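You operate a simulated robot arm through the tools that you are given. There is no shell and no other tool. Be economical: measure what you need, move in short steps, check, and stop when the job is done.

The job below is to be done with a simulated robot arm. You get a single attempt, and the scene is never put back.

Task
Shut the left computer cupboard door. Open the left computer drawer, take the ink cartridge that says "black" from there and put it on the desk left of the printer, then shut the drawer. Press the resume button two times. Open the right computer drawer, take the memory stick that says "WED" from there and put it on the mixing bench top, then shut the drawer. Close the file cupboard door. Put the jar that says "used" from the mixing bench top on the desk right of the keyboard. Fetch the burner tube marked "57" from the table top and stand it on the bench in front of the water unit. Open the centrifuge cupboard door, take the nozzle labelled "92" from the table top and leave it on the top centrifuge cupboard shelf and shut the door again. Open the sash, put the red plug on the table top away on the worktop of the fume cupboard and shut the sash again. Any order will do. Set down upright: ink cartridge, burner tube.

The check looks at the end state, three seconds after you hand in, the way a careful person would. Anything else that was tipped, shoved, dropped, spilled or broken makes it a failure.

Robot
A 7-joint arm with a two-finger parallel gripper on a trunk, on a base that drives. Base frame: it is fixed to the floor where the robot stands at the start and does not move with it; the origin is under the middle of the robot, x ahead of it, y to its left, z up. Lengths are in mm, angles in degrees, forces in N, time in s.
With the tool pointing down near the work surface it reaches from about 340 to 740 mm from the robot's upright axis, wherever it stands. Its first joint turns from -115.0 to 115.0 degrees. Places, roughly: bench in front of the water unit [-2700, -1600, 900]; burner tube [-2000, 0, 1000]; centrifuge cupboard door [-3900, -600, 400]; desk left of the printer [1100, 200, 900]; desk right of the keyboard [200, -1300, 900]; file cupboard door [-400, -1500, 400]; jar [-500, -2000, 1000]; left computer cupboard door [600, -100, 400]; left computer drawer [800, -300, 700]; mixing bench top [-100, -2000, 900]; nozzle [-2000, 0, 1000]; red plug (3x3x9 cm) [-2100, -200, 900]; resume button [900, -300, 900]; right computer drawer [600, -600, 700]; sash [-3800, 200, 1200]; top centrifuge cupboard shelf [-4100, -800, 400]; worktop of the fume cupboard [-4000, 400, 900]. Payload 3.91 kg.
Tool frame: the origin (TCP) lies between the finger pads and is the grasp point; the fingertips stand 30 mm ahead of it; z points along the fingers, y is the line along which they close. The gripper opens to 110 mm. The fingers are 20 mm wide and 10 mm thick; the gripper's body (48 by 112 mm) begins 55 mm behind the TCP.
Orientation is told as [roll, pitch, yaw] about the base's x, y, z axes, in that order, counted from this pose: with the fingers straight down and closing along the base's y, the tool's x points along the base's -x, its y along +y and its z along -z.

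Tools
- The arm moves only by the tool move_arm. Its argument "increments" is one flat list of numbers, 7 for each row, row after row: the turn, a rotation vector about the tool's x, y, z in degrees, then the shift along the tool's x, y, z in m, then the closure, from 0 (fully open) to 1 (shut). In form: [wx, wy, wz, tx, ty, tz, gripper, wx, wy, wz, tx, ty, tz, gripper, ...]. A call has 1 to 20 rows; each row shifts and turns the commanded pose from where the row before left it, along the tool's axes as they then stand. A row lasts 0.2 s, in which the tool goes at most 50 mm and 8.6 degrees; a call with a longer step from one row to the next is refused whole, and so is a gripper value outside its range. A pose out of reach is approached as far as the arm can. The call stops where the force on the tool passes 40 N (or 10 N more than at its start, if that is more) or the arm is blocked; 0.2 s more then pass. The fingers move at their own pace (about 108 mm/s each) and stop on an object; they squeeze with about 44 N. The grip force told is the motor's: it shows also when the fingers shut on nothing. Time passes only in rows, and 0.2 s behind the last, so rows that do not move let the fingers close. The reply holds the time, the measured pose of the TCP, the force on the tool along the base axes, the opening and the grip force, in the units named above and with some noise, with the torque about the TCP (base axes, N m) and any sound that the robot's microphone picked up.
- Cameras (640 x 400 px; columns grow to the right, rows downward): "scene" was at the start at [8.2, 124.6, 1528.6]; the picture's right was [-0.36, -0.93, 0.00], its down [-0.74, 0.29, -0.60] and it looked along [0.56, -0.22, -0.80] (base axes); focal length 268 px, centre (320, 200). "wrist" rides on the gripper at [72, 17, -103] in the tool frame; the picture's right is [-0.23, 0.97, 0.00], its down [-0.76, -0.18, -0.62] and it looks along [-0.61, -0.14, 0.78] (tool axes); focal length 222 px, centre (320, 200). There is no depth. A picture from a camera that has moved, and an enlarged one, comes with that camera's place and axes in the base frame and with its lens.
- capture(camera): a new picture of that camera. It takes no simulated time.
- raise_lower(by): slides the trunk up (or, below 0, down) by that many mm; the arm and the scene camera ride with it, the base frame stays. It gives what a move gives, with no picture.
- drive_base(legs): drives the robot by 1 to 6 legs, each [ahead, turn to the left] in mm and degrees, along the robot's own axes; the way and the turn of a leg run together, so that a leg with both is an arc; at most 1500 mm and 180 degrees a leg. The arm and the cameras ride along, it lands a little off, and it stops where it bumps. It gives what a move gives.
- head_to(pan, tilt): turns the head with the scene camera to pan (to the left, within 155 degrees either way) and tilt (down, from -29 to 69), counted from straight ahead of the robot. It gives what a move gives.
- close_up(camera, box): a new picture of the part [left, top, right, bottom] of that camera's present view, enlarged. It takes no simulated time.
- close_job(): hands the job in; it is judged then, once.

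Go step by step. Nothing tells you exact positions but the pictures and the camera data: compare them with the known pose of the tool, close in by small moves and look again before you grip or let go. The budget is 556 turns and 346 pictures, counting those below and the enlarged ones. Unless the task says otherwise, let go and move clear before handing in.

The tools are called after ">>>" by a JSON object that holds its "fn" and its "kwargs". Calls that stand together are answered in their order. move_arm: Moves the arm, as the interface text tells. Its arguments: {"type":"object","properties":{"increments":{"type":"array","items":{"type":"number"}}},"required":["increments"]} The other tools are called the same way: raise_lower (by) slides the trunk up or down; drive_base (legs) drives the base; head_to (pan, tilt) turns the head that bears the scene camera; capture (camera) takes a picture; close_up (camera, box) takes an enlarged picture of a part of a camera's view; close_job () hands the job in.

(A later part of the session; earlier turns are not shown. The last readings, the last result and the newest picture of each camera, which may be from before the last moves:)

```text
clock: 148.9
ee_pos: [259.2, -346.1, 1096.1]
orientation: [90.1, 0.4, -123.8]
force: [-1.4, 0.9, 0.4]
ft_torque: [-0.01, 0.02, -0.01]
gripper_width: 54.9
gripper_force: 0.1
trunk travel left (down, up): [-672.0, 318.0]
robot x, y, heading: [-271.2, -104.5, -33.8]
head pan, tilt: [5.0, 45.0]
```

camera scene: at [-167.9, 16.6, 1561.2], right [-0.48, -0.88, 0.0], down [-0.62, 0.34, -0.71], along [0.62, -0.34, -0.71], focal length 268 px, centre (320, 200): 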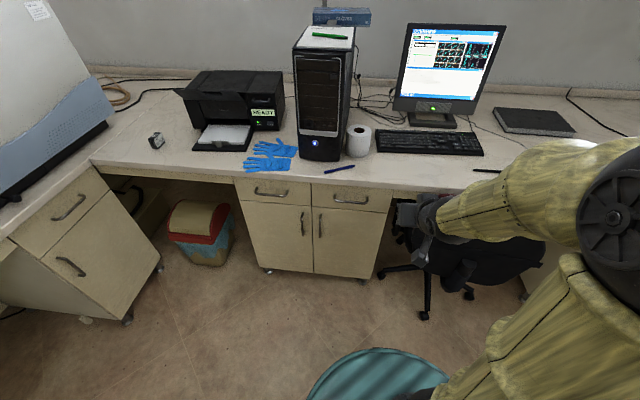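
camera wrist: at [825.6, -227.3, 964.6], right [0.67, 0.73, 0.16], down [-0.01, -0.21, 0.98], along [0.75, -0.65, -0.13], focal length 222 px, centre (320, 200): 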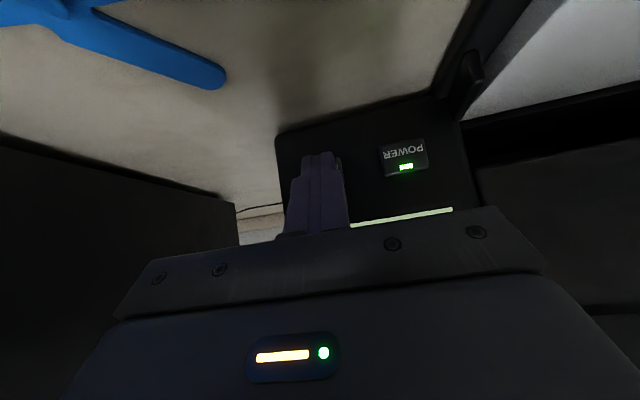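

Now lower to handle height and look.

>>> {"fn": "raise_lower", "kwargs": {"by": -324}}

>>> {"fn": "capture", "kwargs": {"camera": "wrist"}}

>>> {"fn": "capture", "kwargs": {"camera": "scene"}}

```text
clock: 152.1
ee_pos: [257.8, -345.6, 773.5]
orientation: [90.1, 0.3, -123.7]
force: [0.3, -0.6, 0.1]
ft_torque: [0.02, 0.01, -0.03]
gripper_width: 55.0
gripper_force: 0.1
trunk travel left (down, up): [-348.0, 642.0]
robot x, y, heading: [-273.5, -102.6, -33.7]
head pan, tilt: [5.0, 45.0]
```

```text
284 pictures are left
camera wrist: at [214.0, -227.4, 789.8], right [-0.13, -0.19, 0.97], down [-0.94, -0.28, -0.18], along [0.31, -0.94, -0.14], focal length 222 px, centre (320, 200)
```

wrist: 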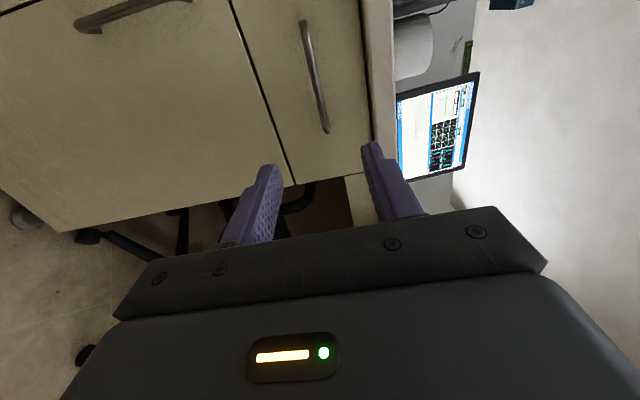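

```text
283 pictures are left
camera scene: at [-167.9, 16.5, 1237.2], right [-0.48, -0.88, 0.0], down [-0.62, 0.34, -0.71], along [0.62, -0.34, -0.71], focal length 268 px, centre (320, 200)
```

scene: 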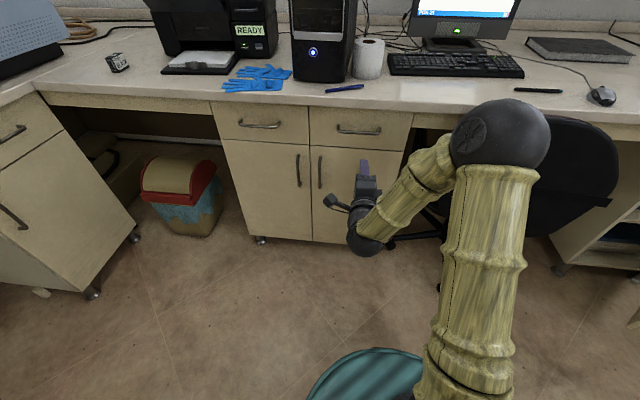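

The right drawer's handle is centred at u≈120, z≈771. Align and approach.

>>> {"fn": "move_arm", "kwargs": {"increments": [0, -1.3, 0, 0.012, 0, 0, 0.5, 0, 0, 0, 0, 0, 0.05, 0.5, 0, 0, 0, 0, 0, 0.05, 0.5, 0, 0, 0, 0, 0, 0.05, 0.5, 0, 0, 0, 0, 0, 0.03, 0.5]}}

>>> {"fn": "capture", "kwargs": {"camera": "wrist"}}

```text
clock: 153.3
ee_pos: [409.5, -440.4, 770.9]
orientation: [90.0, 0.3, -125.1]
force: [0.4, 0.3, 1.0]
ft_torque: [0.0, 0.01, -0.02]
gripper_width: 54.9
gripper_force: 0.0
trunk travel left (down, up): [-348.0, 642.0]
robot x, y, heading: [-275.9, -103.0, -34.0]
head pan, tilt: [5.0, 45.0]
```

```text
282 pictures are left
camera wrist: at [367.5, -320.4, 787.9], right [-0.13, -0.19, 0.97], down [-0.95, -0.26, -0.18], along [0.29, -0.95, -0.14], focal length 222 px, centre (320, 200)
```

wrist: 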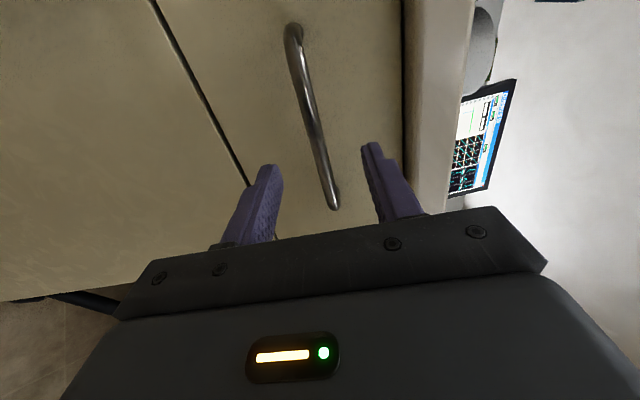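

>>> {"fn": "move_arm", "kwargs": {"increments": [0, 0, 0, 0, 0, 0.03, 0.5, 0, 0, 0, 0, 0, 0.017, 0.5, 0, 0, 0, 0, 0, 0, 1, 0, 0, 0, 0, 0, 0, 1, 0, 0, 0, 0, 0, 0, 1, 0, 0, 0, 0, 0, -0.03, 1, 0, 0, 0, 0, 0, -0.04, 1, 0, 0, 0, 0, 0, -0.04, 1, 0, 0, 0, 0, 0, -0.04, 1, 0, 0, 0, 0, 0, -0.03, 1]}}

>>> {"fn": "capture", "kwargs": {"camera": "scene"}}

```text
clock: 155.5
ee_pos: [305.5, -360.8, 770.7]
orientation: [89.8, 0.1, -125.0]
force: [3.1, 4.5, -15.8]
ft_torque: [-0.18, 0.37, 0.17]
gripper_width: 11.6
gripper_force: 45.0
trunk travel left (down, up): [-348.0, 642.0]
robot x, y, heading: [-273.0, -104.2, -33.8]
head pan, tilt: [5.0, 45.0]
```

```text
281 pictures are left
camera scene: at [-166.1, 16.3, 1236.9], right [-0.48, -0.88, 0.0], down [-0.62, 0.34, -0.71], along [0.62, -0.34, -0.71], focal length 268 px, centre (320, 200)
```

scene: 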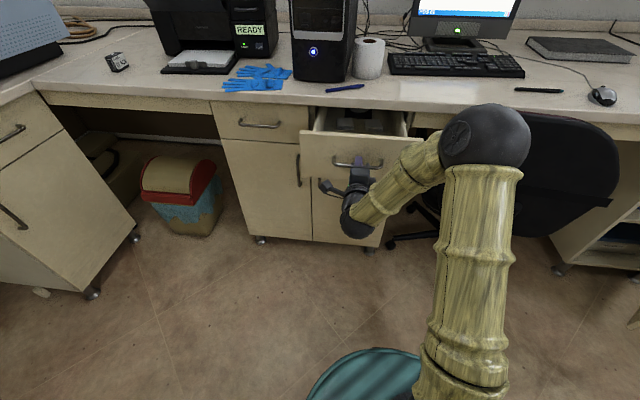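

Open 180 mm; I pull another ~110 mm by backing the base, then release and rise to look in.

>>> {"fn": "drive_base", "kwargs": {"legs": [[-110, 0]]}}

>>> {"fn": "move_arm", "kwargs": {"increments": [0, 0, 0, 0, 0, 0, 0.5, 0, 0, 0, 0, 0, 0, 0.5, 0, 0, 0, 0, 0, 0, 0.5]}}

>>> {"fn": "drive_base", "kwargs": {"legs": [[-90, 0]]}}

>>> {"fn": "raise_lower", "kwargs": {"by": 380}}

>>> {"fn": "head_to", "kwargs": {"pan": 10, "tilt": 50}}

>>> {"fn": "capture", "kwargs": {"camera": "scene"}}

```text
clock: 156.7
ee_pos: [215.6, -297.5, 771.6]
orientation: [89.8, 0.2, -124.6]
force: [18.0, 27.1, -17.7]
ft_torque: [-0.11, 0.09, 0.73]
gripper_width: 11.6
gripper_force: 44.6
trunk travel left (down, up): [-348.0, 642.0]
robot x, y, heading: [-363.6, -43.1, -34.1]
head pan, tilt: [5.0, 45.0]
```

```text
clock: 157.5
ee_pos: [213.0, -299.8, 773.0]
orientation: [89.9, 0.3, -124.7]
force: [-0.8, 0.8, 0.8]
ft_torque: [0.05, -0.01, -0.01]
gripper_width: 55.2
gripper_force: 0.0
trunk travel left (down, up): [-348.0, 642.0]
robot x, y, heading: [-365.1, -42.4, -34.0]
head pan, tilt: [5.0, 45.0]
```

```text
clock: 158.6
ee_pos: [137.9, -251.0, 772.6]
orientation: [89.8, 0.3, -124.8]
force: [0.9, 0.7, 0.4]
ft_torque: [0.02, 0.0, -0.01]
gripper_width: 54.8
gripper_force: 0.0
trunk travel left (down, up): [-348.0, 642.0]
robot x, y, heading: [-442.1, 9.8, -33.9]
head pan, tilt: [5.0, 45.0]
```

```text
clock: 162.2
ee_pos: [138.1, -250.1, 1153.4]
orientation: [89.8, 0.3, -124.7]
force: [0.2, -0.2, -0.1]
ft_torque: [0.01, -0.05, 0.02]
gripper_width: 55.2
gripper_force: 0.1
trunk travel left (down, up): [-728.0, 262.0]
robot x, y, heading: [-439.4, 10.2, -34.0]
head pan, tilt: [5.0, 45.0]
```

```text
clock: 162.9
ee_pos: [136.7, -248.9, 1152.6]
orientation: [89.8, 0.3, -124.7]
force: [0.6, 0.5, 0.0]
ft_torque: [-0.01, -0.04, 0.04]
gripper_width: 55.1
gripper_force: 0.1
trunk travel left (down, up): [-728.0, 262.0]
robot x, y, heading: [-440.2, 8.1, -34.1]
head pan, tilt: [10.0, 50.0]
```

```text
280 pictures are left
camera scene: at [-334.9, 136.1, 1610.3], right [-0.41, -0.91, 0.0], down [-0.7, 0.31, -0.64], along [0.59, -0.26, -0.77], focal length 268 px, centre (320, 200)
```

scene: 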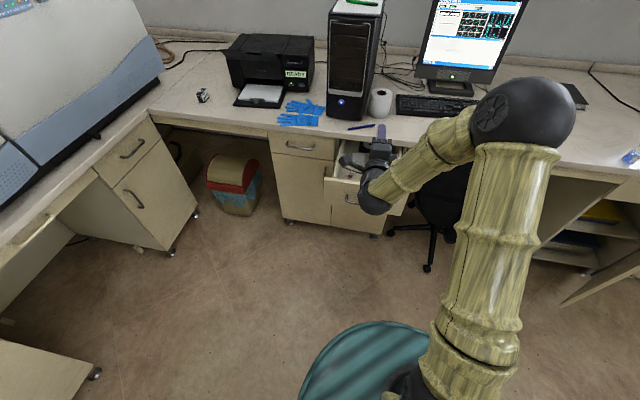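

Drawer is open 290 mm. I turn the tool down with the camera behind, then drive forward over the drawer.

>>> {"fn": "move_arm", "kwargs": {"increments": [8.5, 0, 0, 0, 0, 0, 0.2, 8.5, 0, 0, 0, 0, 0, 0.2, 8.5, 0, 0, 0, 0, 0, 0.2, 8.5, 0, 0, 0, 0, 0, 0.2, 8.5, 0, 0, 0, 0, 0, 0.2, 8.5, 0, 0, 0, 0, 0, 0.2, 8.5, 0, 0, 0, 0, 0, 0.2, 8.5, 0, 0, 0, 0, 0, 0.2, 8.5, 0, 0, 0, 0, 0, 0.2, 8.5, 0, 0, 0, 0, 0, 0.2, 4.7, 0, 0, 0, 0, 0, 0.2]}}

>>> {"fn": "move_arm", "kwargs": {"increments": [0, 0, -8.5, 0, 0, 0, 0.2, 0, 0, -8.5, 0, 0, 0, 0.2, 0, 0, -8.5, 0, 0, 0, 0.2, 0, 0, -8.5, 0, 0, 0, 0.2, 0, 0, -8.5, 0, 0, 0, 0.2, 0, 0, -8.5, 0, 0, 0, 0.2, 0, 0, -8.5, 0, 0, 0, 0.2, 0, 0, -8.5, 0, 0, 0, 0.2, 0, 0, -8.5, 0, 0, 0, 0.2, 0, 0, -8.5, 0, 0, 0, 0.2, 0, 0, -5, 0, 0, 0, 0.2]}}

>>> {"fn": "drive_base", "kwargs": {"legs": [[335, -1]]}}

>>> {"fn": "capture", "kwargs": {"camera": "wrist"}}

```text
clock: 165.3
ee_pos: [138.7, -249.1, 1152.4]
orientation: [0.2, 0.4, -124.7]
force: [0.6, -1.0, -0.7]
ft_torque: [-0.04, 0.03, 0.01]
gripper_width: 88.1
gripper_force: 0.0
trunk travel left (down, up): [-728.0, 262.0]
robot x, y, heading: [-441.2, 8.2, -33.9]
head pan, tilt: [10.0, 50.0]
```

```text
clock: 167.7
ee_pos: [137.4, -249.2, 1151.5]
orientation: [0.2, -0.1, -34.6]
force: [0.4, -0.2, 0.4]
ft_torque: [0.0, -0.01, -0.02]
gripper_width: 87.8
gripper_force: 0.0
trunk travel left (down, up): [-728.0, 262.0]
robot x, y, heading: [-438.4, 13.2, -33.9]
head pan, tilt: [10.0, 50.0]
```

```text
clock: 169.9
ee_pos: [416.7, -443.2, 1152.0]
orientation: [0.3, 0.0, -35.0]
force: [-0.2, 0.6, -0.8]
ft_torque: [0.05, 0.01, 0.0]
gripper_width: 88.1
gripper_force: 0.1
trunk travel left (down, up): [-728.0, 262.0]
robot x, y, heading: [-158.7, -181.4, -34.3]
head pan, tilt: [10.0, 50.0]
```

```text
279 pictures are left
camera wrist: at [368.0, -386.8, 1254.8], right [0.74, 0.67, 0.01], down [0.52, -0.59, 0.62], along [0.42, -0.46, -0.78], focal length 222 px, centre (320, 200)
```

wrist: 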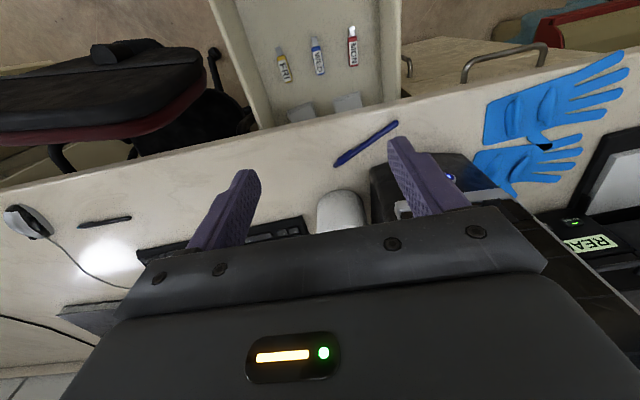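

>>> {"fn": "close_up", "kwargs": {"camera": "wrist", "box": [230, 0, 410, 130]}}

```text
3.08 times, centred on (320, 65) of wrist
camera zoom: at [368.0, -386.8, 1254.8], right [0.74, 0.67, 0.01], down [0.52, -0.59, 0.62], along [0.42, -0.46, -0.78], focal length 684 px, centre (320, 615)
```

zoom: 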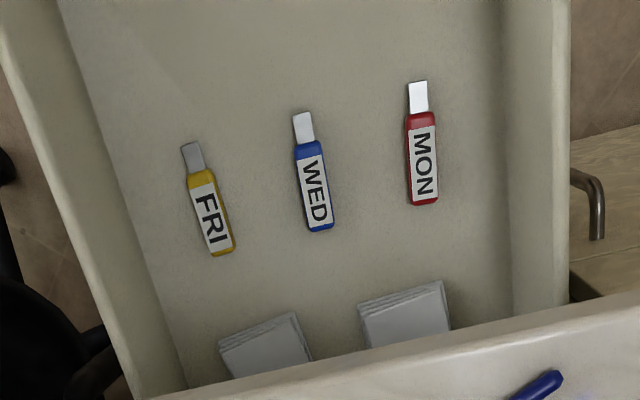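

WED is the middle blue stick, at about (409,-432), lying along the drawer's depth. I align over it and lower with the trunk.

>>> {"fn": "move_arm", "kwargs": {"increments": [0, 0, 0, 0.013, 0.005, 0, 0.6, 0, 0, 0, 0, 0, 0, 0.6]}}

>>> {"fn": "raise_lower", "kwargs": {"by": -300}}

>>> {"fn": "capture", "kwargs": {"camera": "wrist"}}

```text
clock: 170.5
ee_pos: [410.0, -429.8, 1153.7]
orientation: [0.3, -0.2, -35.0]
force: [0.1, -0.4, -0.4]
ft_torque: [0.02, 0.0, 0.02]
gripper_width: 44.1
gripper_force: 0.0
trunk travel left (down, up): [-728.0, 262.0]
robot x, y, heading: [-160.3, -181.9, -34.1]
head pan, tilt: [10.0, 50.0]
```

```text
clock: 173.5
ee_pos: [409.4, -429.5, 853.8]
orientation: [0.4, 0.0, -35.0]
force: [0.1, 0.5, 0.1]
ft_torque: [0.03, -0.07, 0.01]
gripper_width: 44.0
gripper_force: 0.0
trunk travel left (down, up): [-428.0, 562.0]
robot x, y, heading: [-159.3, -180.8, -34.4]
head pan, tilt: [10.0, 50.0]
```

```text
277 pictures are left
camera wrist: at [360.7, -374.5, 955.4], right [0.74, 0.67, 0.01], down [0.52, -0.58, 0.62], along [0.42, -0.46, -0.78], focal length 222 px, centre (320, 200)
```

wrist: 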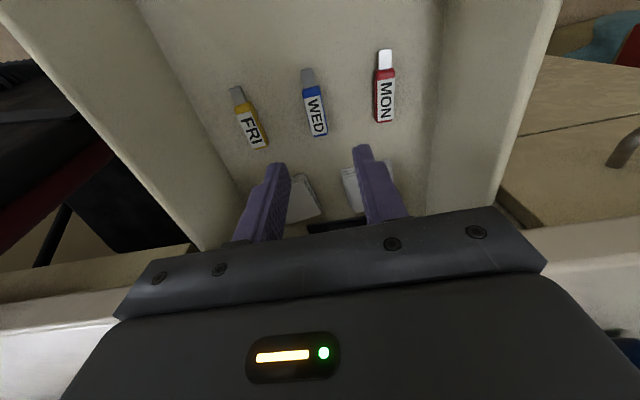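

Shift right 4 mm and descend close to the drawer floor.

>>> {"fn": "move_arm", "kwargs": {"increments": [0, 0, 0, 0, -0.004, 0.04, 0.6, 0, 0, 0, 0, 0, 0.04, 0.6, 0, 0, 0, 0, 0, 0.025, 0.6]}}

>>> {"fn": "capture", "kwargs": {"camera": "wrist"}}

```text
clock: 174.3
ee_pos: [408.7, -434.1, 747.5]
orientation: [0.3, -0.1, -35.0]
force: [-0.8, -0.4, 0.6]
ft_torque: [-0.02, 0.02, 0.01]
gripper_width: 44.1
gripper_force: 0.0
trunk travel left (down, up): [-428.0, 562.0]
robot x, y, heading: [-159.6, -179.6, -34.4]
head pan, tilt: [10.0, 50.0]
```

```text
276 pictures are left
camera wrist: at [358.9, -377.9, 849.4], right [0.74, 0.67, 0.01], down [0.52, -0.58, 0.62], along [0.42, -0.46, -0.78], focal length 222 px, centre (320, 200)
```

wrist: 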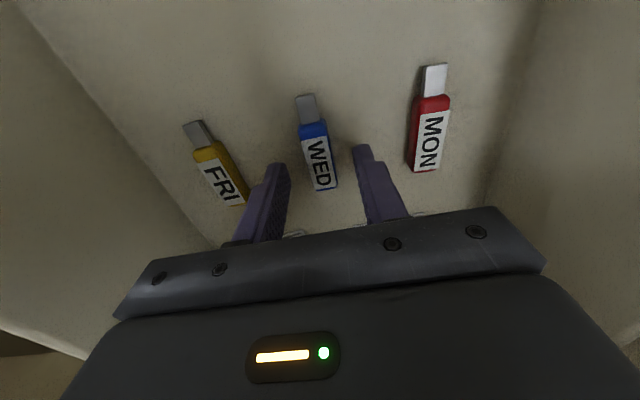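

>>> {"fn": "move_arm", "kwargs": {"increments": [0, 0, 0, 0, 0, 0.008, 0.6, 0, 0, 0, 0, 0, 0.003, 0.6, 0, 0, 0, 0, 0, 0.002, 0.6]}}

>>> {"fn": "capture", "kwargs": {"camera": "wrist"}}

```text
clock: 175.1
ee_pos: [408.0, -433.4, 735.7]
orientation: [0.3, -0.1, -35.0]
force: [0.0, 0.5, -0.2]
ft_torque: [0.01, 0.0, 0.04]
gripper_width: 44.2
gripper_force: 0.0
trunk travel left (down, up): [-428.0, 562.0]
robot x, y, heading: [-159.0, -182.5, -34.1]
head pan, tilt: [10.0, 50.0]
```

```text
275 pictures are left
camera wrist: at [359.4, -377.9, 837.5], right [0.74, 0.67, 0.01], down [0.52, -0.58, 0.62], along [0.42, -0.46, -0.78], focal length 222 px, centre (320, 200)
```

wrist: 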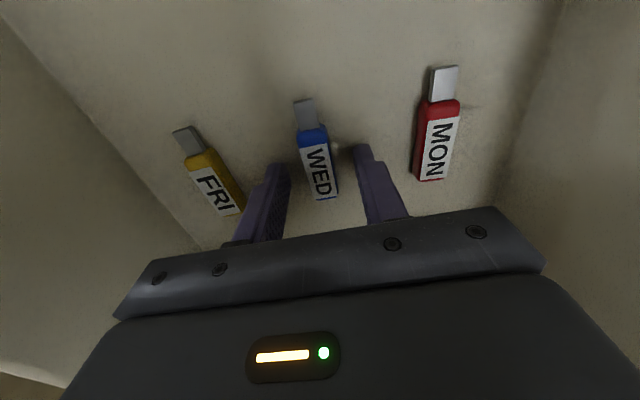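

>>> {"fn": "move_arm", "kwargs": {"increments": [0, 0, 0, 0, 0, 0.002, 0.6, 0, 0, 0, 0, 0, 0.0015, 0.6]}}

```text
clock: 175.7
ee_pos: [407.6, -432.7, 730.8]
orientation: [0.4, -0.1, -35.0]
force: [0.0, -1.0, 0.4]
ft_torque: [-0.03, 0.05, -0.02]
gripper_width: 44.0
gripper_force: 0.1
trunk travel left (down, up): [-428.0, 562.0]
robot x, y, heading: [-159.3, -185.7, -34.2]
head pan, tilt: [10.0, 50.0]
```

Tips are about at the floor; grip now.

>>> {"fn": "move_arm", "kwargs": {"increments": [0, 0, 0, 0, 0, 0, 1, 0, 0, 0, 0, 0, 0, 1, 0, 0, 0, 0, 0, 0, 1]}}

>>> {"fn": "capture", "kwargs": {"camera": "wrist"}}

```text
clock: 176.5
ee_pos: [408.3, -433.2, 732.7]
orientation: [0.4, -0.1, -34.9]
force: [0.6, 0.0, 1.2]
ft_torque: [0.03, 0.03, 0.01]
gripper_width: 17.1
gripper_force: 43.9
trunk travel left (down, up): [-428.0, 562.0]
robot x, y, heading: [-156.9, -181.1, -34.6]
head pan, tilt: [10.0, 50.0]
```

```text
274 pictures are left
camera wrist: at [359.1, -377.4, 834.1], right [0.74, 0.67, 0.01], down [0.52, -0.58, 0.62], along [0.42, -0.46, -0.78], focal length 222 px, centre (320, 200)
```

wrist: 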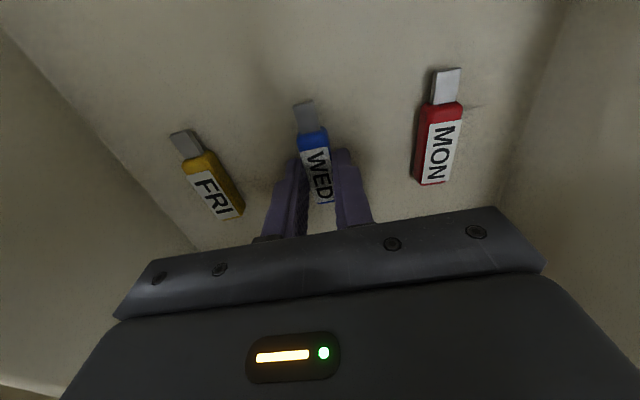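

Gripped (17 mm). Lift out. I'll close this drawer on my way back after delivering the stick, since the hand is full.

>>> {"fn": "move_arm", "kwargs": {"increments": [0, 0, 0, 0, 0, -0.02, 1, 0, 0, 0, 0, 0, -0.04, 1, 0, 0, 0, 0, 0, -0.05, 1, 0, 0, 0, 0, 0, -0.05, 1]}}

>>> {"fn": "raise_lower", "kwargs": {"by": 250}}

>>> {"fn": "move_arm", "kwargs": {"increments": [0, 0, 0, 0.04, 0, 0, 1, 0, 0, 0, 0.04, 0, 0, 1, 0, 0, 0, 0.04, 0, 0, 1, 0, 0, 0, 0.04, 0, 0, 1]}}

>>> {"fn": "head_to", "kwargs": {"pan": -70, "tilt": 40}}

>>> {"fn": "capture", "kwargs": {"camera": "scene"}}

>>> {"fn": "capture", "kwargs": {"camera": "wrist"}}

```text
clock: 177.5
ee_pos: [402.6, -433.5, 890.1]
orientation: [0.4, -0.1, -35.0]
force: [0.2, -0.8, 0.1]
ft_torque: [0.01, 0.01, -0.04]
gripper_width: 17.4
gripper_force: 43.6
trunk travel left (down, up): [-428.0, 562.0]
robot x, y, heading: [-158.7, -181.0, -34.5]
head pan, tilt: [10.0, 50.0]
```

```text
clock: 180.1
ee_pos: [402.6, -434.0, 1139.7]
orientation: [0.2, 0.0, -35.0]
force: [-0.1, -0.6, 0.6]
ft_torque: [0.03, 0.0, -0.01]
gripper_width: 17.2
gripper_force: 44.1
trunk travel left (down, up): [-678.0, 312.0]
robot x, y, heading: [-159.7, -181.5, -34.5]
head pan, tilt: [10.0, 50.0]
```

```text
clock: 181.1
ee_pos: [271.8, -338.6, 1137.9]
orientation: [0.4, -0.3, -35.1]
force: [-0.9, 0.3, -0.4]
ft_torque: [-0.03, -0.03, -0.03]
gripper_width: 17.4
gripper_force: 43.9
trunk travel left (down, up): [-678.0, 312.0]
robot x, y, heading: [-159.4, -177.8, -34.3]
head pan, tilt: [10.0, 50.0]
```

```text
clock: 182.6
ee_pos: [272.9, -340.4, 1137.2]
orientation: [0.3, -0.1, -35.0]
force: [0.4, -0.1, -0.2]
ft_torque: [0.03, -0.04, 0.02]
gripper_width: 17.2
gripper_force: 44.1
trunk travel left (down, up): [-678.0, 312.0]
robot x, y, heading: [-162.0, -182.7, -34.2]
head pan, tilt: [-70.0, 40.0]
```

```text
273 pictures are left
camera scene: at [-145.3, -105.1, 1574.4], right [-0.97, 0.25, 0.0], down [0.16, 0.62, -0.77], along [-0.19, -0.74, -0.64], focal length 268 px, centre (320, 200)
```

scene: 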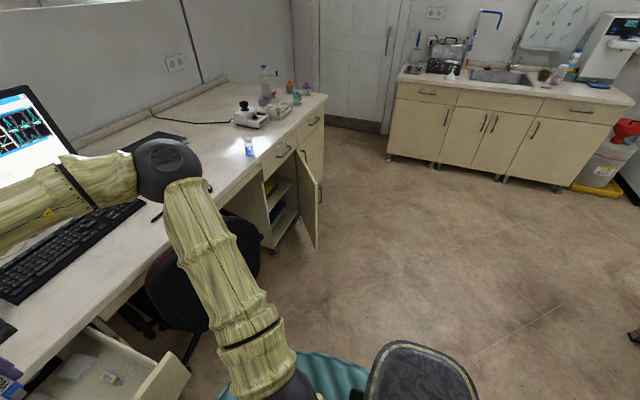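

```text
272 pictures are left
camera wrist: at [224.2, -283.7, 1240.1], right [0.74, 0.67, 0.01], down [0.52, -0.58, 0.62], along [0.42, -0.46, -0.78], focal length 222 px, centre (320, 200)
```

wrist: 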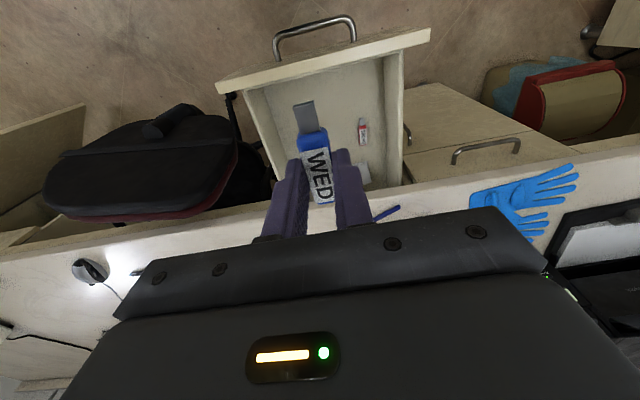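

>>> {"fn": "close_up", "kwargs": {"camera": "scene", "box": [180, 50, 360, 260]}}

```text
1.90 times, centred on (270, 155) of scene
camera zoom: at [-145.3, -105.1, 1574.4], right [-0.97, 0.25, 0.0], down [0.16, 0.62, -0.77], along [-0.19, -0.74, -0.64], focal length 510 px, centre (415, 286)
```

zoom: 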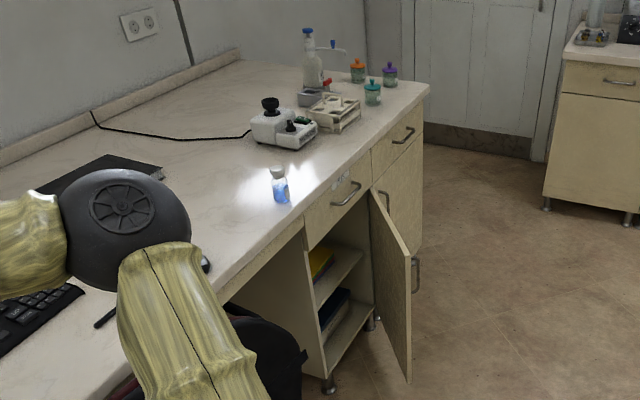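

The stick is firmly held. The bench top with coloured-lid jars lies at u≈1560–2090 in the desk frame. I drive there along the desk.

>>> {"fn": "drive_base", "kwargs": {"legs": [[-60, 0], [0, -90.7], [1410, 0], [0, 90]]}}

>>> {"fn": "head_to", "kwargs": {"pan": 10, "tilt": 40}}

>>> {"fn": "capture", "kwargs": {"camera": "scene"}}

```text
clock: 197.7
ee_pos: [-618.0, -1500.0, 1138.4]
orientation: [0.4, 0.0, -41.3]
force: [0.9, 0.5, 0.3]
ft_torque: [-0.01, 0.01, -0.01]
gripper_width: 17.3
gripper_force: 43.9
trunk travel left (down, up): [-678.0, 312.0]
robot x, y, heading: [-1027.6, -1292.7, -40.8]
head pan, tilt: [-70.0, 40.0]
```

```text
clock: 199.3
ee_pos: [-618.8, -1499.6, 1136.6]
orientation: [0.3, -0.1, -41.4]
force: [0.2, -0.9, -0.3]
ft_torque: [-0.02, 0.0, -0.01]
gripper_width: 17.3
gripper_force: 43.4
trunk travel left (down, up): [-678.0, 312.0]
robot x, y, heading: [-1031.6, -1291.5, -40.6]
head pan, tilt: [10.0, 40.0]
```

```text
270 pictures are left
camera scene: at [-905.1, -1183.8, 1574.4], right [-0.51, -0.86, 0.0], down [-0.55, 0.33, -0.77], along [0.66, -0.39, -0.64], focal length 268 px, centre (320, 200)
```

scene: 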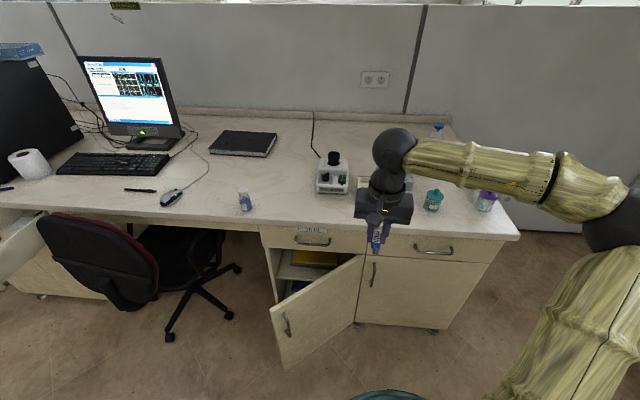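

I see the bench top, equipment and jars. I straighten the heading, move forward 150 mm, and take a wrist view of the target area.

>>> {"fn": "drive_base", "kwargs": {"legs": [[150, 5.8]]}}

>>> {"fn": "move_arm", "kwargs": {"increments": [0, 0, 0, -0.05, 0, 0, 1, 0, 0, 0, -0.05, 0, 0, 1]}}

>>> {"fn": "capture", "kwargs": {"camera": "wrist"}}

>>> {"fn": "capture", "kwargs": {"camera": "scene"}}

```text
clock: 200.7
ee_pos: [-479.8, -1550.6, 1136.4]
orientation: [0.2, -0.1, -35.7]
force: [0.4, 0.6, 0.0]
ft_torque: [-0.01, 0.02, 0.03]
gripper_width: 17.0
gripper_force: 44.2
trunk travel left (down, up): [-678.0, 312.0]
robot x, y, heading: [-911.2, -1387.0, -34.8]
head pan, tilt: [10.0, 40.0]
```

```text
clock: 201.2
ee_pos: [-400.6, -1606.2, 1138.3]
orientation: [0.3, -0.2, -35.7]
force: [0.1, -0.3, 0.3]
ft_torque: [0.06, 0.02, 0.01]
gripper_width: 17.6
gripper_force: 44.2
trunk travel left (down, up): [-678.0, 312.0]
robot x, y, heading: [-909.7, -1385.8, -35.0]
head pan, tilt: [10.0, 40.0]
```

```text
269 pictures are left
camera wrist: at [-449.4, -1550.1, 1239.7], right [0.75, 0.66, 0.01], down [0.51, -0.59, 0.62], along [0.41, -0.47, -0.78], focal length 222 px, centre (320, 200)
```

wrist: 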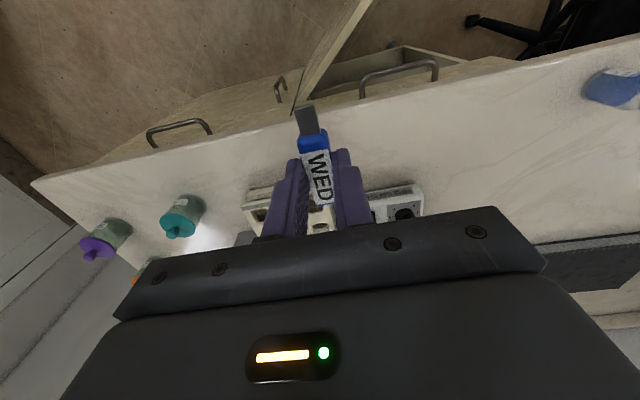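

```text
268 pictures are left
camera scene: at [-796.5, -1264.3, 1574.4], right [-0.42, -0.91, 0.0], down [-0.58, 0.27, -0.77], along [0.69, -0.32, -0.64], focal length 268 px, centre (320, 200)
```

scene: 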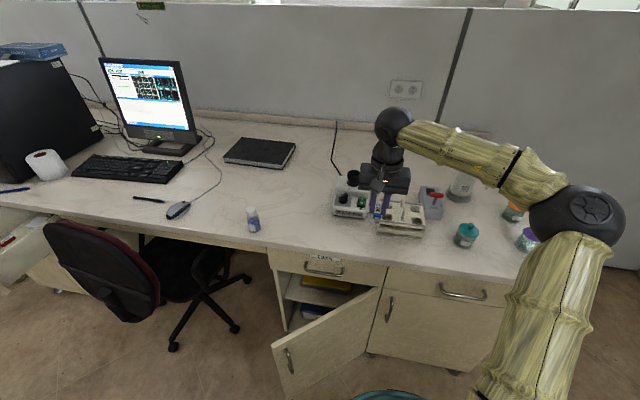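

Rack front is at f≈765 and the bench edge at f≈630; I'll lay the stick between them at u≈1665. Moving above that spot.

>>> {"fn": "move_arm", "kwargs": {"increments": [0, 0, 0, -0.033, -0.037, 0, 1, 0, 0, 0, -0.033, -0.037, 0, 1, 0, 0, 0, -0.033, -0.037, 0, 1, 0, 0, 0, 0, -0.009, 0.04, 1, 0, 0, 0, 0, 0, 0.05, 1, 0, 0, 0, 0, 0, 0.05, 1]}}

>>> {"fn": "capture", "kwargs": {"camera": "wrist"}}

>>> {"fn": "close_up", "kwargs": {"camera": "scene", "box": [320, 150, 540, 290]}}

```text
clock: 202.7
ee_pos: [-387.1, -1763.3, 992.5]
orientation: [0.4, -0.1, -35.7]
force: [-0.1, 0.1, -0.8]
ft_torque: [-0.01, 0.02, -0.01]
gripper_width: 17.3
gripper_force: 44.1
trunk travel left (down, up): [-678.0, 312.0]
robot x, y, heading: [-912.1, -1387.9, -34.9]
head pan, tilt: [10.0, 40.0]
```

```text
267 pictures are left
camera wrist: at [-435.2, -1706.7, 1095.8], right [0.75, 0.66, 0.01], down [0.51, -0.59, 0.62], along [0.42, -0.47, -0.78], focal length 222 px, centre (320, 200)
```

wrist: 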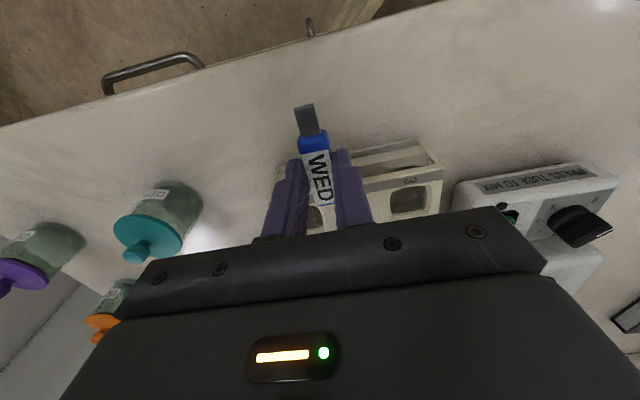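

```text
2.86 times, centred on (430, 220) of scene
camera zoom: at [-796.9, -1264.7, 1574.5], right [-0.42, -0.91, 0.0], down [-0.58, 0.27, -0.77], along [0.69, -0.32, -0.64], focal length 764 px, centre (6, 143)
```

zoom: 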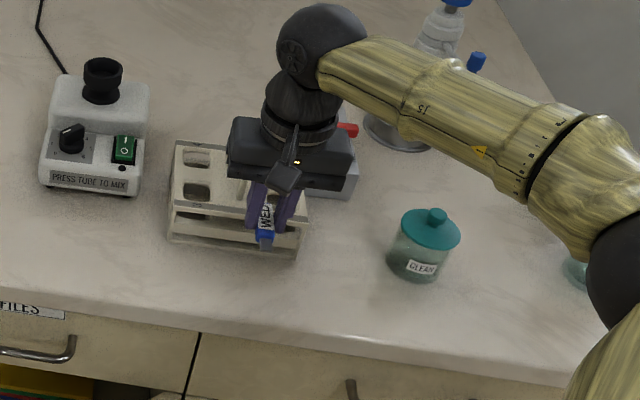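

The stick is just in front of the rack. I pull back 8 mm, then descend to near the bench.

>>> {"fn": "move_arm", "kwargs": {"increments": [0, 0, 0, 0.009, 0, 0.02, 1, 0, 0, 0, 0, 0, 0.03, 1, 0, 0, 0, 0, 0, 0.02, 1]}}

>>> {"fn": "capture", "kwargs": {"camera": "wrist"}}

>>> {"fn": "close_up", "kwargs": {"camera": "scene", "box": [350, 180, 450, 270]}}

```text
clock: 203.4
ee_pos: [-394.1, -1755.9, 926.6]
orientation: [0.4, -0.1, -35.6]
force: [-0.1, 0.2, 0.7]
ft_torque: [0.01, -0.04, 0.01]
gripper_width: 17.0
gripper_force: 43.9
trunk travel left (down, up): [-678.0, 312.0]
robot x, y, heading: [-913.7, -1384.7, -34.7]
head pan, tilt: [10.0, 40.0]
```

```text
265 pictures are left
camera wrist: at [-441.8, -1700.0, 1028.4], right [0.75, 0.66, 0.01], down [0.51, -0.59, 0.62], along [0.41, -0.47, -0.78], focal length 222 px, centre (320, 200)
```

wrist: 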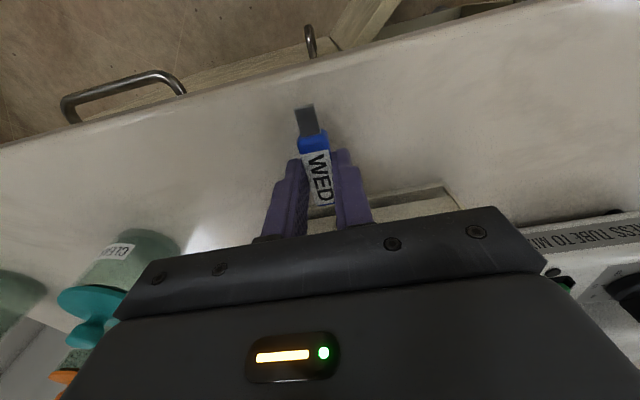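

```text
4.44 times, centred on (400, 225) of scene
camera zoom: at [-797.1, -1264.2, 1574.5], right [-0.42, -0.91, 0.0], down [-0.58, 0.27, -0.77], along [0.69, -0.32, -0.64], focal length 1189 px, centre (-36, 89)
```

zoom: 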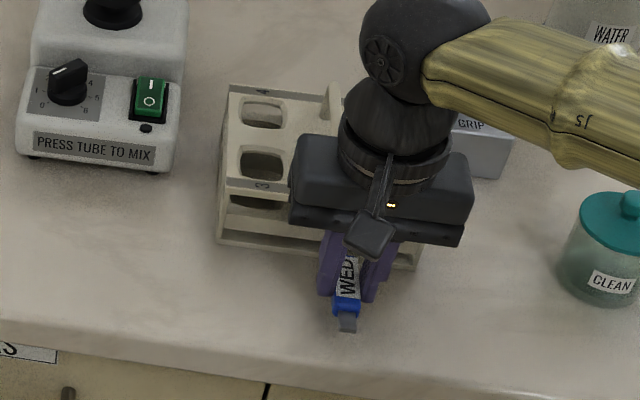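

>>> {"fn": "move_arm", "kwargs": {"increments": [0, 0, 0, 0, 0, 0.006, 1, 0, 0, 0, 0, 0, 0.003, 1, 0, 0, 0, 0, 0, 0.002, 1]}}

>>> {"fn": "move_arm", "kwargs": {"increments": [0, 0, 0, 0, 0, 0.002, 1]}}

```text
clock: 204.2
ee_pos: [-393.2, -1756.5, 915.9]
orientation: [0.5, -0.2, -35.7]
force: [0.7, 0.3, -0.3]
ft_torque: [0.02, -0.02, 0.02]
gripper_width: 17.3
gripper_force: 44.1
trunk travel left (down, up): [-678.0, 312.0]
robot x, y, heading: [-910.8, -1387.5, -34.8]
head pan, tilt: [10.0, 40.0]
```

```text
clock: 204.7
ee_pos: [-394.4, -1756.7, 914.9]
orientation: [0.3, -0.1, -35.7]
force: [0.4, 1.4, -0.3]
ft_torque: [-0.01, -0.01, 0.01]
gripper_width: 17.1
gripper_force: 44.3
trunk travel left (down, up): [-678.0, 312.0]
robot x, y, heading: [-912.4, -1388.2, -34.9]
head pan, tilt: [10.0, 40.0]
```

>>> {"fn": "move_arm", "kwargs": {"increments": [0, 0, 0, 0, 0, 0.0015, 1]}}

>>> {"fn": "move_arm", "kwargs": {"increments": [0, 0, 0, 0, 0, 0.0015, 1]}}

```text
clock: 205.1
ee_pos: [-393.7, -1756.8, 913.0]
orientation: [0.3, -0.1, -35.6]
force: [-0.3, 0.2, -0.4]
ft_torque: [-0.03, 0.01, 0.0]
gripper_width: 17.2
gripper_force: 44.2
trunk travel left (down, up): [-678.0, 312.0]
robot x, y, heading: [-911.0, -1387.1, -34.9]
head pan, tilt: [10.0, 40.0]
```

```text
clock: 205.4
ee_pos: [-394.7, -1756.8, 912.1]
orientation: [0.3, -0.3, -35.6]
force: [1.3, -0.9, 7.6]
ft_torque: [0.03, 0.13, 0.04]
gripper_width: 17.1
gripper_force: 44.5
trunk travel left (down, up): [-678.0, 312.0]
robot x, y, heading: [-911.9, -1386.7, -34.6]
head pan, tilt: [10.0, 40.0]
```

Contact. Release and rise.

>>> {"fn": "move_arm", "kwargs": {"increments": [0, 0, 0, 0, 0, 0, 0.75, 0, 0, 0, 0, 0, 0, 0.7, 0, 0, 0, 0, 0, -0.01, 0.7, 0, 0, 0, 0, 0, -0.03, 0.7, 0, 0, 0, 0, 0, -0.05, 0.7, 0, 0, 0, 0, 0, -0.05, 0.7, 0, 0, 0, 0, 0, -0.05, 0.7, 0, 0, 0, 0, 0, -0.05, 0.7]}}

>>> {"fn": "capture", "kwargs": {"camera": "wrist"}}

>>> {"fn": "close_up", "kwargs": {"camera": "scene", "box": [320, 150, 560, 290]}}

```text
clock: 207.2
ee_pos: [-397.4, -1758.5, 1152.6]
orientation: [0.3, -0.1, -35.7]
force: [-0.2, -0.1, 0.6]
ft_torque: [-0.04, -0.01, -0.02]
gripper_width: 32.8
gripper_force: 0.1
trunk travel left (down, up): [-678.0, 312.0]
robot x, y, heading: [-911.1, -1385.4, -34.8]
head pan, tilt: [10.0, 40.0]
```

```text
263 pictures are left
camera wrist: at [-446.4, -1702.8, 1254.2], right [0.75, 0.66, 0.01], down [0.51, -0.59, 0.62], along [0.41, -0.47, -0.78], focal length 222 px, centre (320, 200)
```

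wrist: 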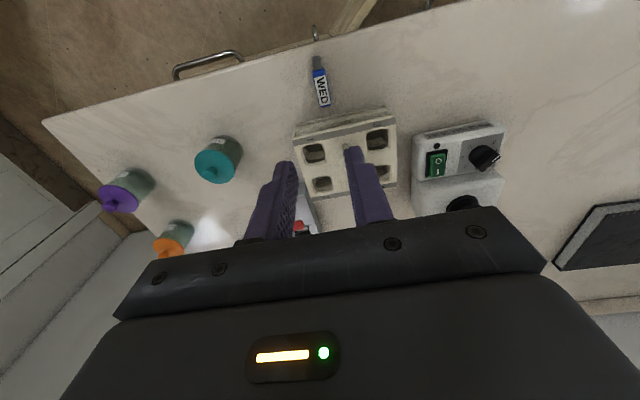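

```text
2.67 times, centred on (440, 220) of scene
camera zoom: at [-797.5, -1263.5, 1574.4], right [-0.42, -0.91, 0.0], down [-0.58, 0.27, -0.77], along [0.7, -0.32, -0.64], focal length 714 px, centre (0, 147)
```

zoom: 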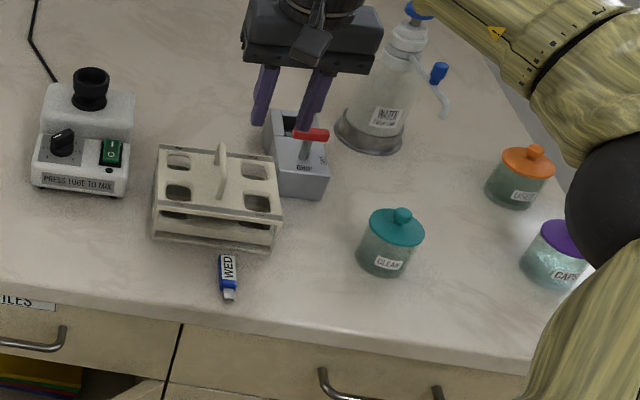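

Stick is down. The orange-lidded jar seems to read USED; zoom to confirm.

>>> {"fn": "close_up", "kwargs": {"camera": "scene", "box": [480, 190, 560, 260]}}

```text
5.71 times, centred on (520, 225) of scene
camera zoom: at [-797.5, -1263.5, 1574.4], right [-0.42, -0.91, 0.0], down [-0.58, 0.27, -0.77], along [0.7, -0.32, -0.64], focal length 1529 px, centre (-823, 57)
```

zoom: 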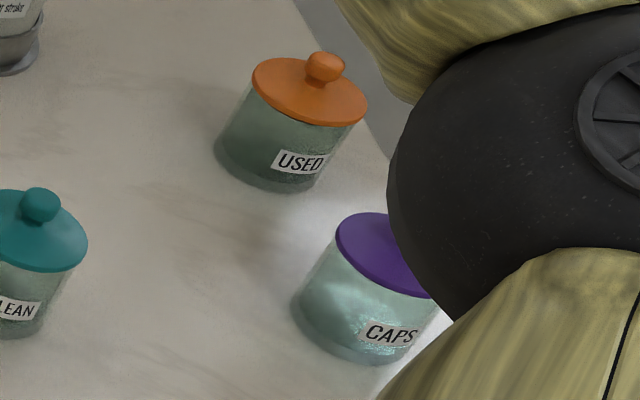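

The USED jar (orange lid) stands at about (-447,-2190), with the CAPS jar right in front of it. I'll approach it obliquely; first shift the base closer.

>>> {"fn": "drive_base", "kwargs": {"legs": [[0, -43.6], [207, 0], [0, 43.6]]}}

>>> {"fn": "head_to", "kwargs": {"pan": -10, "tilt": 45}}

>>> {"fn": "capture", "kwargs": {"camera": "scene"}}

>>> {"fn": "capture", "kwargs": {"camera": "wrist"}}

```text
clock: 212.8
ee_pos: [-342.7, -1958.0, 1151.5]
orientation: [0.4, -0.1, -34.9]
force: [0.0, 0.3, 0.3]
ft_torque: [0.0, 0.01, 0.02]
gripper_width: 32.8
gripper_force: 0.1
trunk travel left (down, up): [-678.0, 312.0]
robot x, y, heading: [-864.7, -1591.8, -33.8]
head pan, tilt: [10.0, 40.0]
```

```text
clock: 213.6
ee_pos: [-343.2, -1958.9, 1151.6]
orientation: [0.3, -0.1, -34.9]
force: [-0.4, 0.2, -0.2]
ft_torque: [0.02, -0.02, 0.01]
gripper_width: 32.7
gripper_force: 0.0
trunk travel left (down, up): [-678.0, 312.0]
robot x, y, heading: [-860.2, -1595.5, -33.9]
head pan, tilt: [-10.0, 45.0]
```

```text
260 pictures are left
camera scene: at [-769.3, -1490.6, 1567.2], right [-0.69, -0.72, 0.0], down [-0.51, 0.49, -0.71], along [0.51, -0.49, -0.71], focal length 268 px, centre (320, 200)
```

scene: 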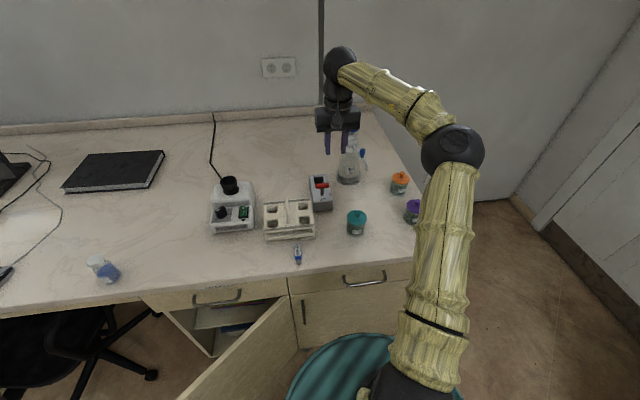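

```text
259 pictures are left
camera wrist: at [-392.5, -1903.0, 1253.5], right [0.74, 0.67, 0.01], down [0.52, -0.58, 0.62], along [0.42, -0.46, -0.78], focal length 222 px, centre (320, 200)
```

wrist: 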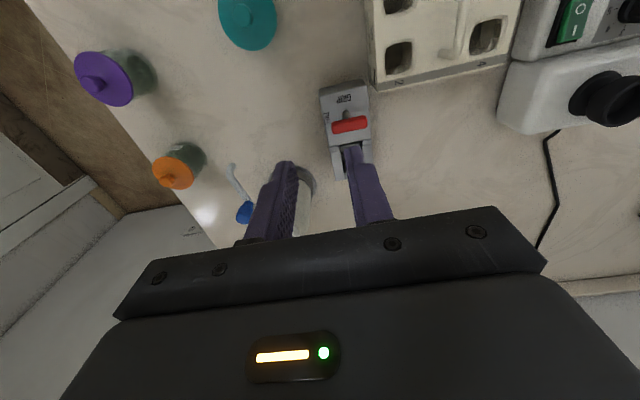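

USED jar lid is at about (-444,-2186). I back off, rotate the tool 60° to the right, tilt it 50° and open fully.

>>> {"fn": "move_arm", "kwargs": {"increments": [0, 0, 0, 0.05, 0, 0, 0, 0, 0, 0, 0.05, 0, 0, 0, 0, 0, 0, 0.05, 0, 0, 0, 0, 0, 8.57, 0, 0, 0, 0, 0, 0, 8.57, 0, 0, 0, 0, 0, 0, 8.57, 0, 0, 0, 0, 0, 0, 8.57, 0, 0, 0, 0, 0, 0, 8.57, 0, 0, 0, 0, 0, 0, 8.57, 0, 0, 0, 0, 0, 0, 8.57, 0, 0, 0, 0, 0, -8.33, 0, 0, 0, 0, 0, 0, -8.33, 0, 0, 0, 0, 0, 0, -8.33, 0, 0, 0, 0, 0, 0, -8.33, 0, 0, 0, 0, 0, 0, -8.33, 0, 0, 0, 0, 0, 0, -8.33, 0, 0, 0, 0, 0]}}

>>> {"fn": "capture", "kwargs": {"camera": "wrist"}}

```text
clock: 217.0
ee_pos: [-464.7, -1871.0, 1151.8]
orientation: [0.6, -49.8, -95.3]
force: [0.4, 0.2, -0.8]
ft_torque: [0.01, 0.0, -0.02]
gripper_width: 109.9
gripper_force: 0.1
trunk travel left (down, up): [-678.0, 312.0]
robot x, y, heading: [-860.9, -1589.8, -33.8]
head pan, tilt: [-10.0, 45.0]
```

```text
258 pictures are left
camera wrist: at [-437.0, -1747.2, 1161.1], right [0.96, -0.23, 0.18], down [-0.18, 0.0, 0.98], along [-0.22, -0.97, -0.04], focal length 222 px, centre (320, 200)
```

wrist: 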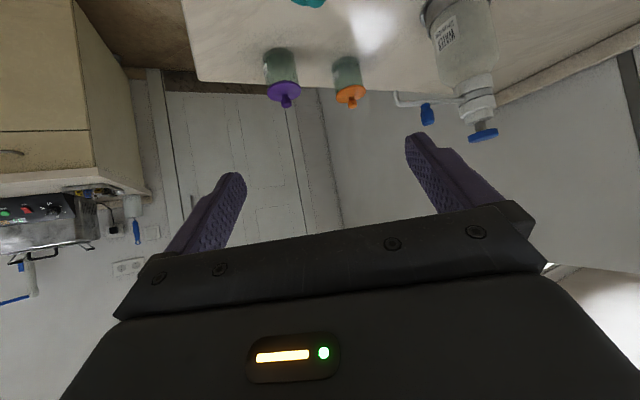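

Clear picture of the jars. I move at this height over the USED jar.

>>> {"fn": "move_arm", "kwargs": {"increments": [0, 0, 0, -0.0257, 0.0071, 0.0306, 0.08, 0, 0, 0, -0.0257, 0.0071, 0.0306, 0.08, 0, 0, 0, -0.0257, 0.0071, 0.0306, 0.08, 0, 0, 0, -0.0257, 0.0071, 0.0306, 0.08, 0, 0, 0, -0.0257, 0.0071, 0.0306, 0.08, 0, 0, 0, -0.0257, 0.0071, 0.0306, 0.08]}}

>>> {"fn": "capture", "kwargs": {"camera": "wrist"}}

>>> {"fn": "capture", "kwargs": {"camera": "scene"}}

```text
clock: 218.4
ee_pos: [-445.5, -2114.7, 1148.5]
orientation: [0.3, -49.6, -95.2]
force: [-0.3, -0.3, 0.6]
ft_torque: [0.01, -0.01, -0.01]
gripper_width: 101.1
gripper_force: 0.1
trunk travel left (down, up): [-678.0, 312.0]
robot x, y, heading: [-864.1, -1592.1, -34.0]
head pan, tilt: [-10.0, 45.0]
```

```text
257 pictures are left
camera wrist: at [-416.6, -1991.1, 1159.0], right [0.96, -0.23, 0.18], down [-0.18, 0.0, 0.98], along [-0.22, -0.97, -0.04], focal length 222 px, centre (320, 200)
```

wrist: 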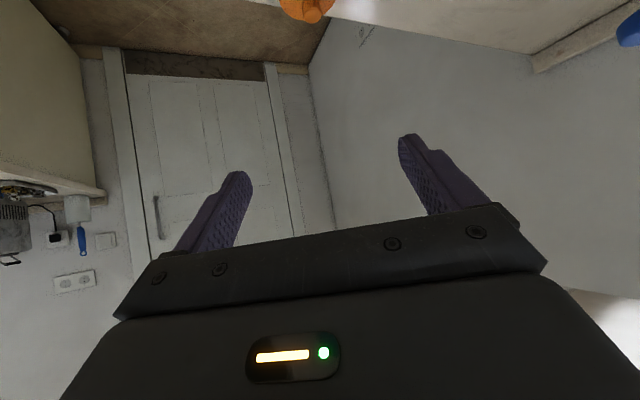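

```text
256 pictures are left
camera scene: at [-769.0, -1491.5, 1567.2], right [-0.69, -0.72, 0.0], down [-0.51, 0.49, -0.71], along [0.51, -0.49, -0.71], focal length 268 px, centre (320, 200)
```

scene: 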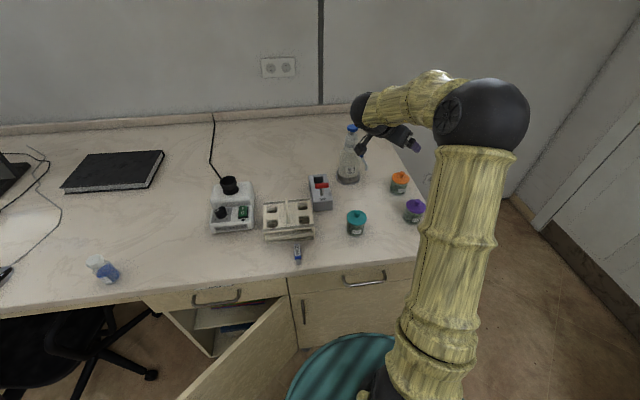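

Move the last 60 mm over the jar, then lower with the trunk in stages.

>>> {"fn": "move_arm", "kwargs": {"increments": [0, 0, 0, -0.0193, 0.004, 0.023, 0.08, 0, 0, 0, -0.0193, 0.0045, 0.023, 0.08]}}

>>> {"fn": "raise_lower", "kwargs": {"by": -120}}

>>> {"fn": "capture", "kwargs": {"camera": "wrist"}}

>>> {"fn": "close_up", "kwargs": {"camera": "scene", "box": [320, 80, 480, 240]}}

```text
clock: 219.0
ee_pos: [-440.5, -2174.0, 1147.5]
orientation: [0.4, -49.7, -95.1]
force: [-1.0, -1.1, -0.6]
ft_torque: [0.01, -0.04, 0.04]
gripper_width: 101.3
gripper_force: 0.1
trunk travel left (down, up): [-678.0, 312.0]
robot x, y, heading: [-864.2, -1593.3, -34.0]
head pan, tilt: [-10.0, 45.0]
```

```text
clock: 220.5
ee_pos: [-440.6, -2173.2, 1029.0]
orientation: [0.5, -49.8, -95.2]
force: [0.4, 0.4, 0.4]
ft_torque: [-0.02, -0.04, -0.02]
gripper_width: 100.9
gripper_force: 0.1
trunk travel left (down, up): [-558.0, 432.0]
robot x, y, heading: [-860.9, -1595.4, -34.0]
head pan, tilt: [-10.0, 45.0]
```

```text
255 pictures are left
camera wrist: at [-411.7, -2048.6, 1039.4], right [0.96, -0.23, 0.18], down [-0.18, 0.0, 0.98], along [-0.22, -0.97, -0.04], focal length 222 px, centre (320, 200)
```

wrist: 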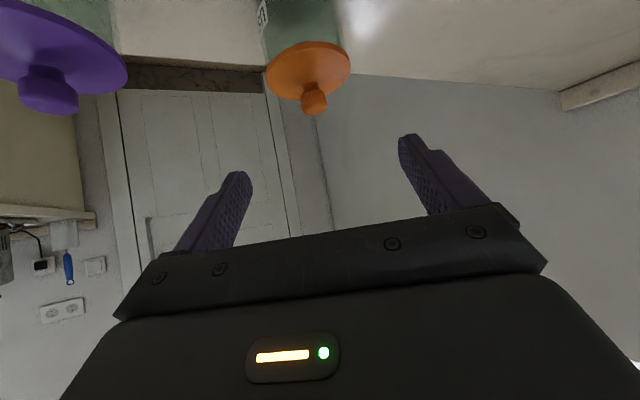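

```text
2.50 times, centred on (400, 160) of scene
camera zoom: at [-769.4, -1490.5, 1447.2], right [-0.69, -0.72, 0.0], down [-0.51, 0.49, -0.71], along [0.51, -0.49, -0.71], focal length 669 px, centre (120, 300)
```

zoom: 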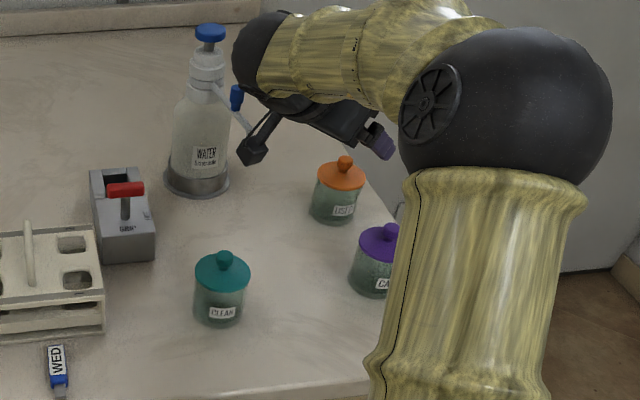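

The wash bottle's spout may be close to the gripper. I zoom in to check clearance before lowering further.

>>> {"fn": "close_up", "kwargs": {"camera": "scene", "box": [340, 80, 420, 150]}}

```text
5.71 times, centred on (380, 115) of scene
camera zoom: at [-769.4, -1490.5, 1447.2], right [-0.69, -0.72, 0.0], down [-0.51, 0.49, -0.71], along [0.51, -0.49, -0.71], focal length 1529 px, centre (-23, 686)
```

zoom: 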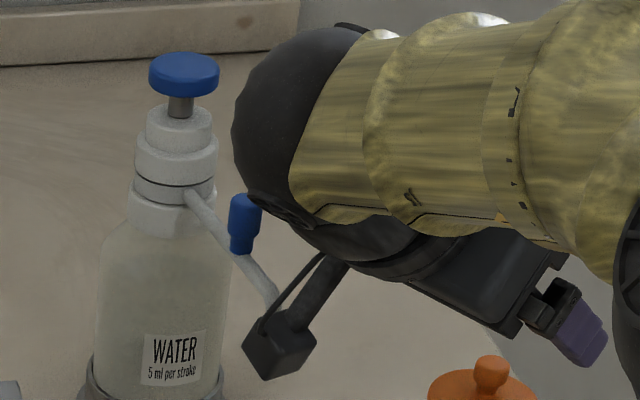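

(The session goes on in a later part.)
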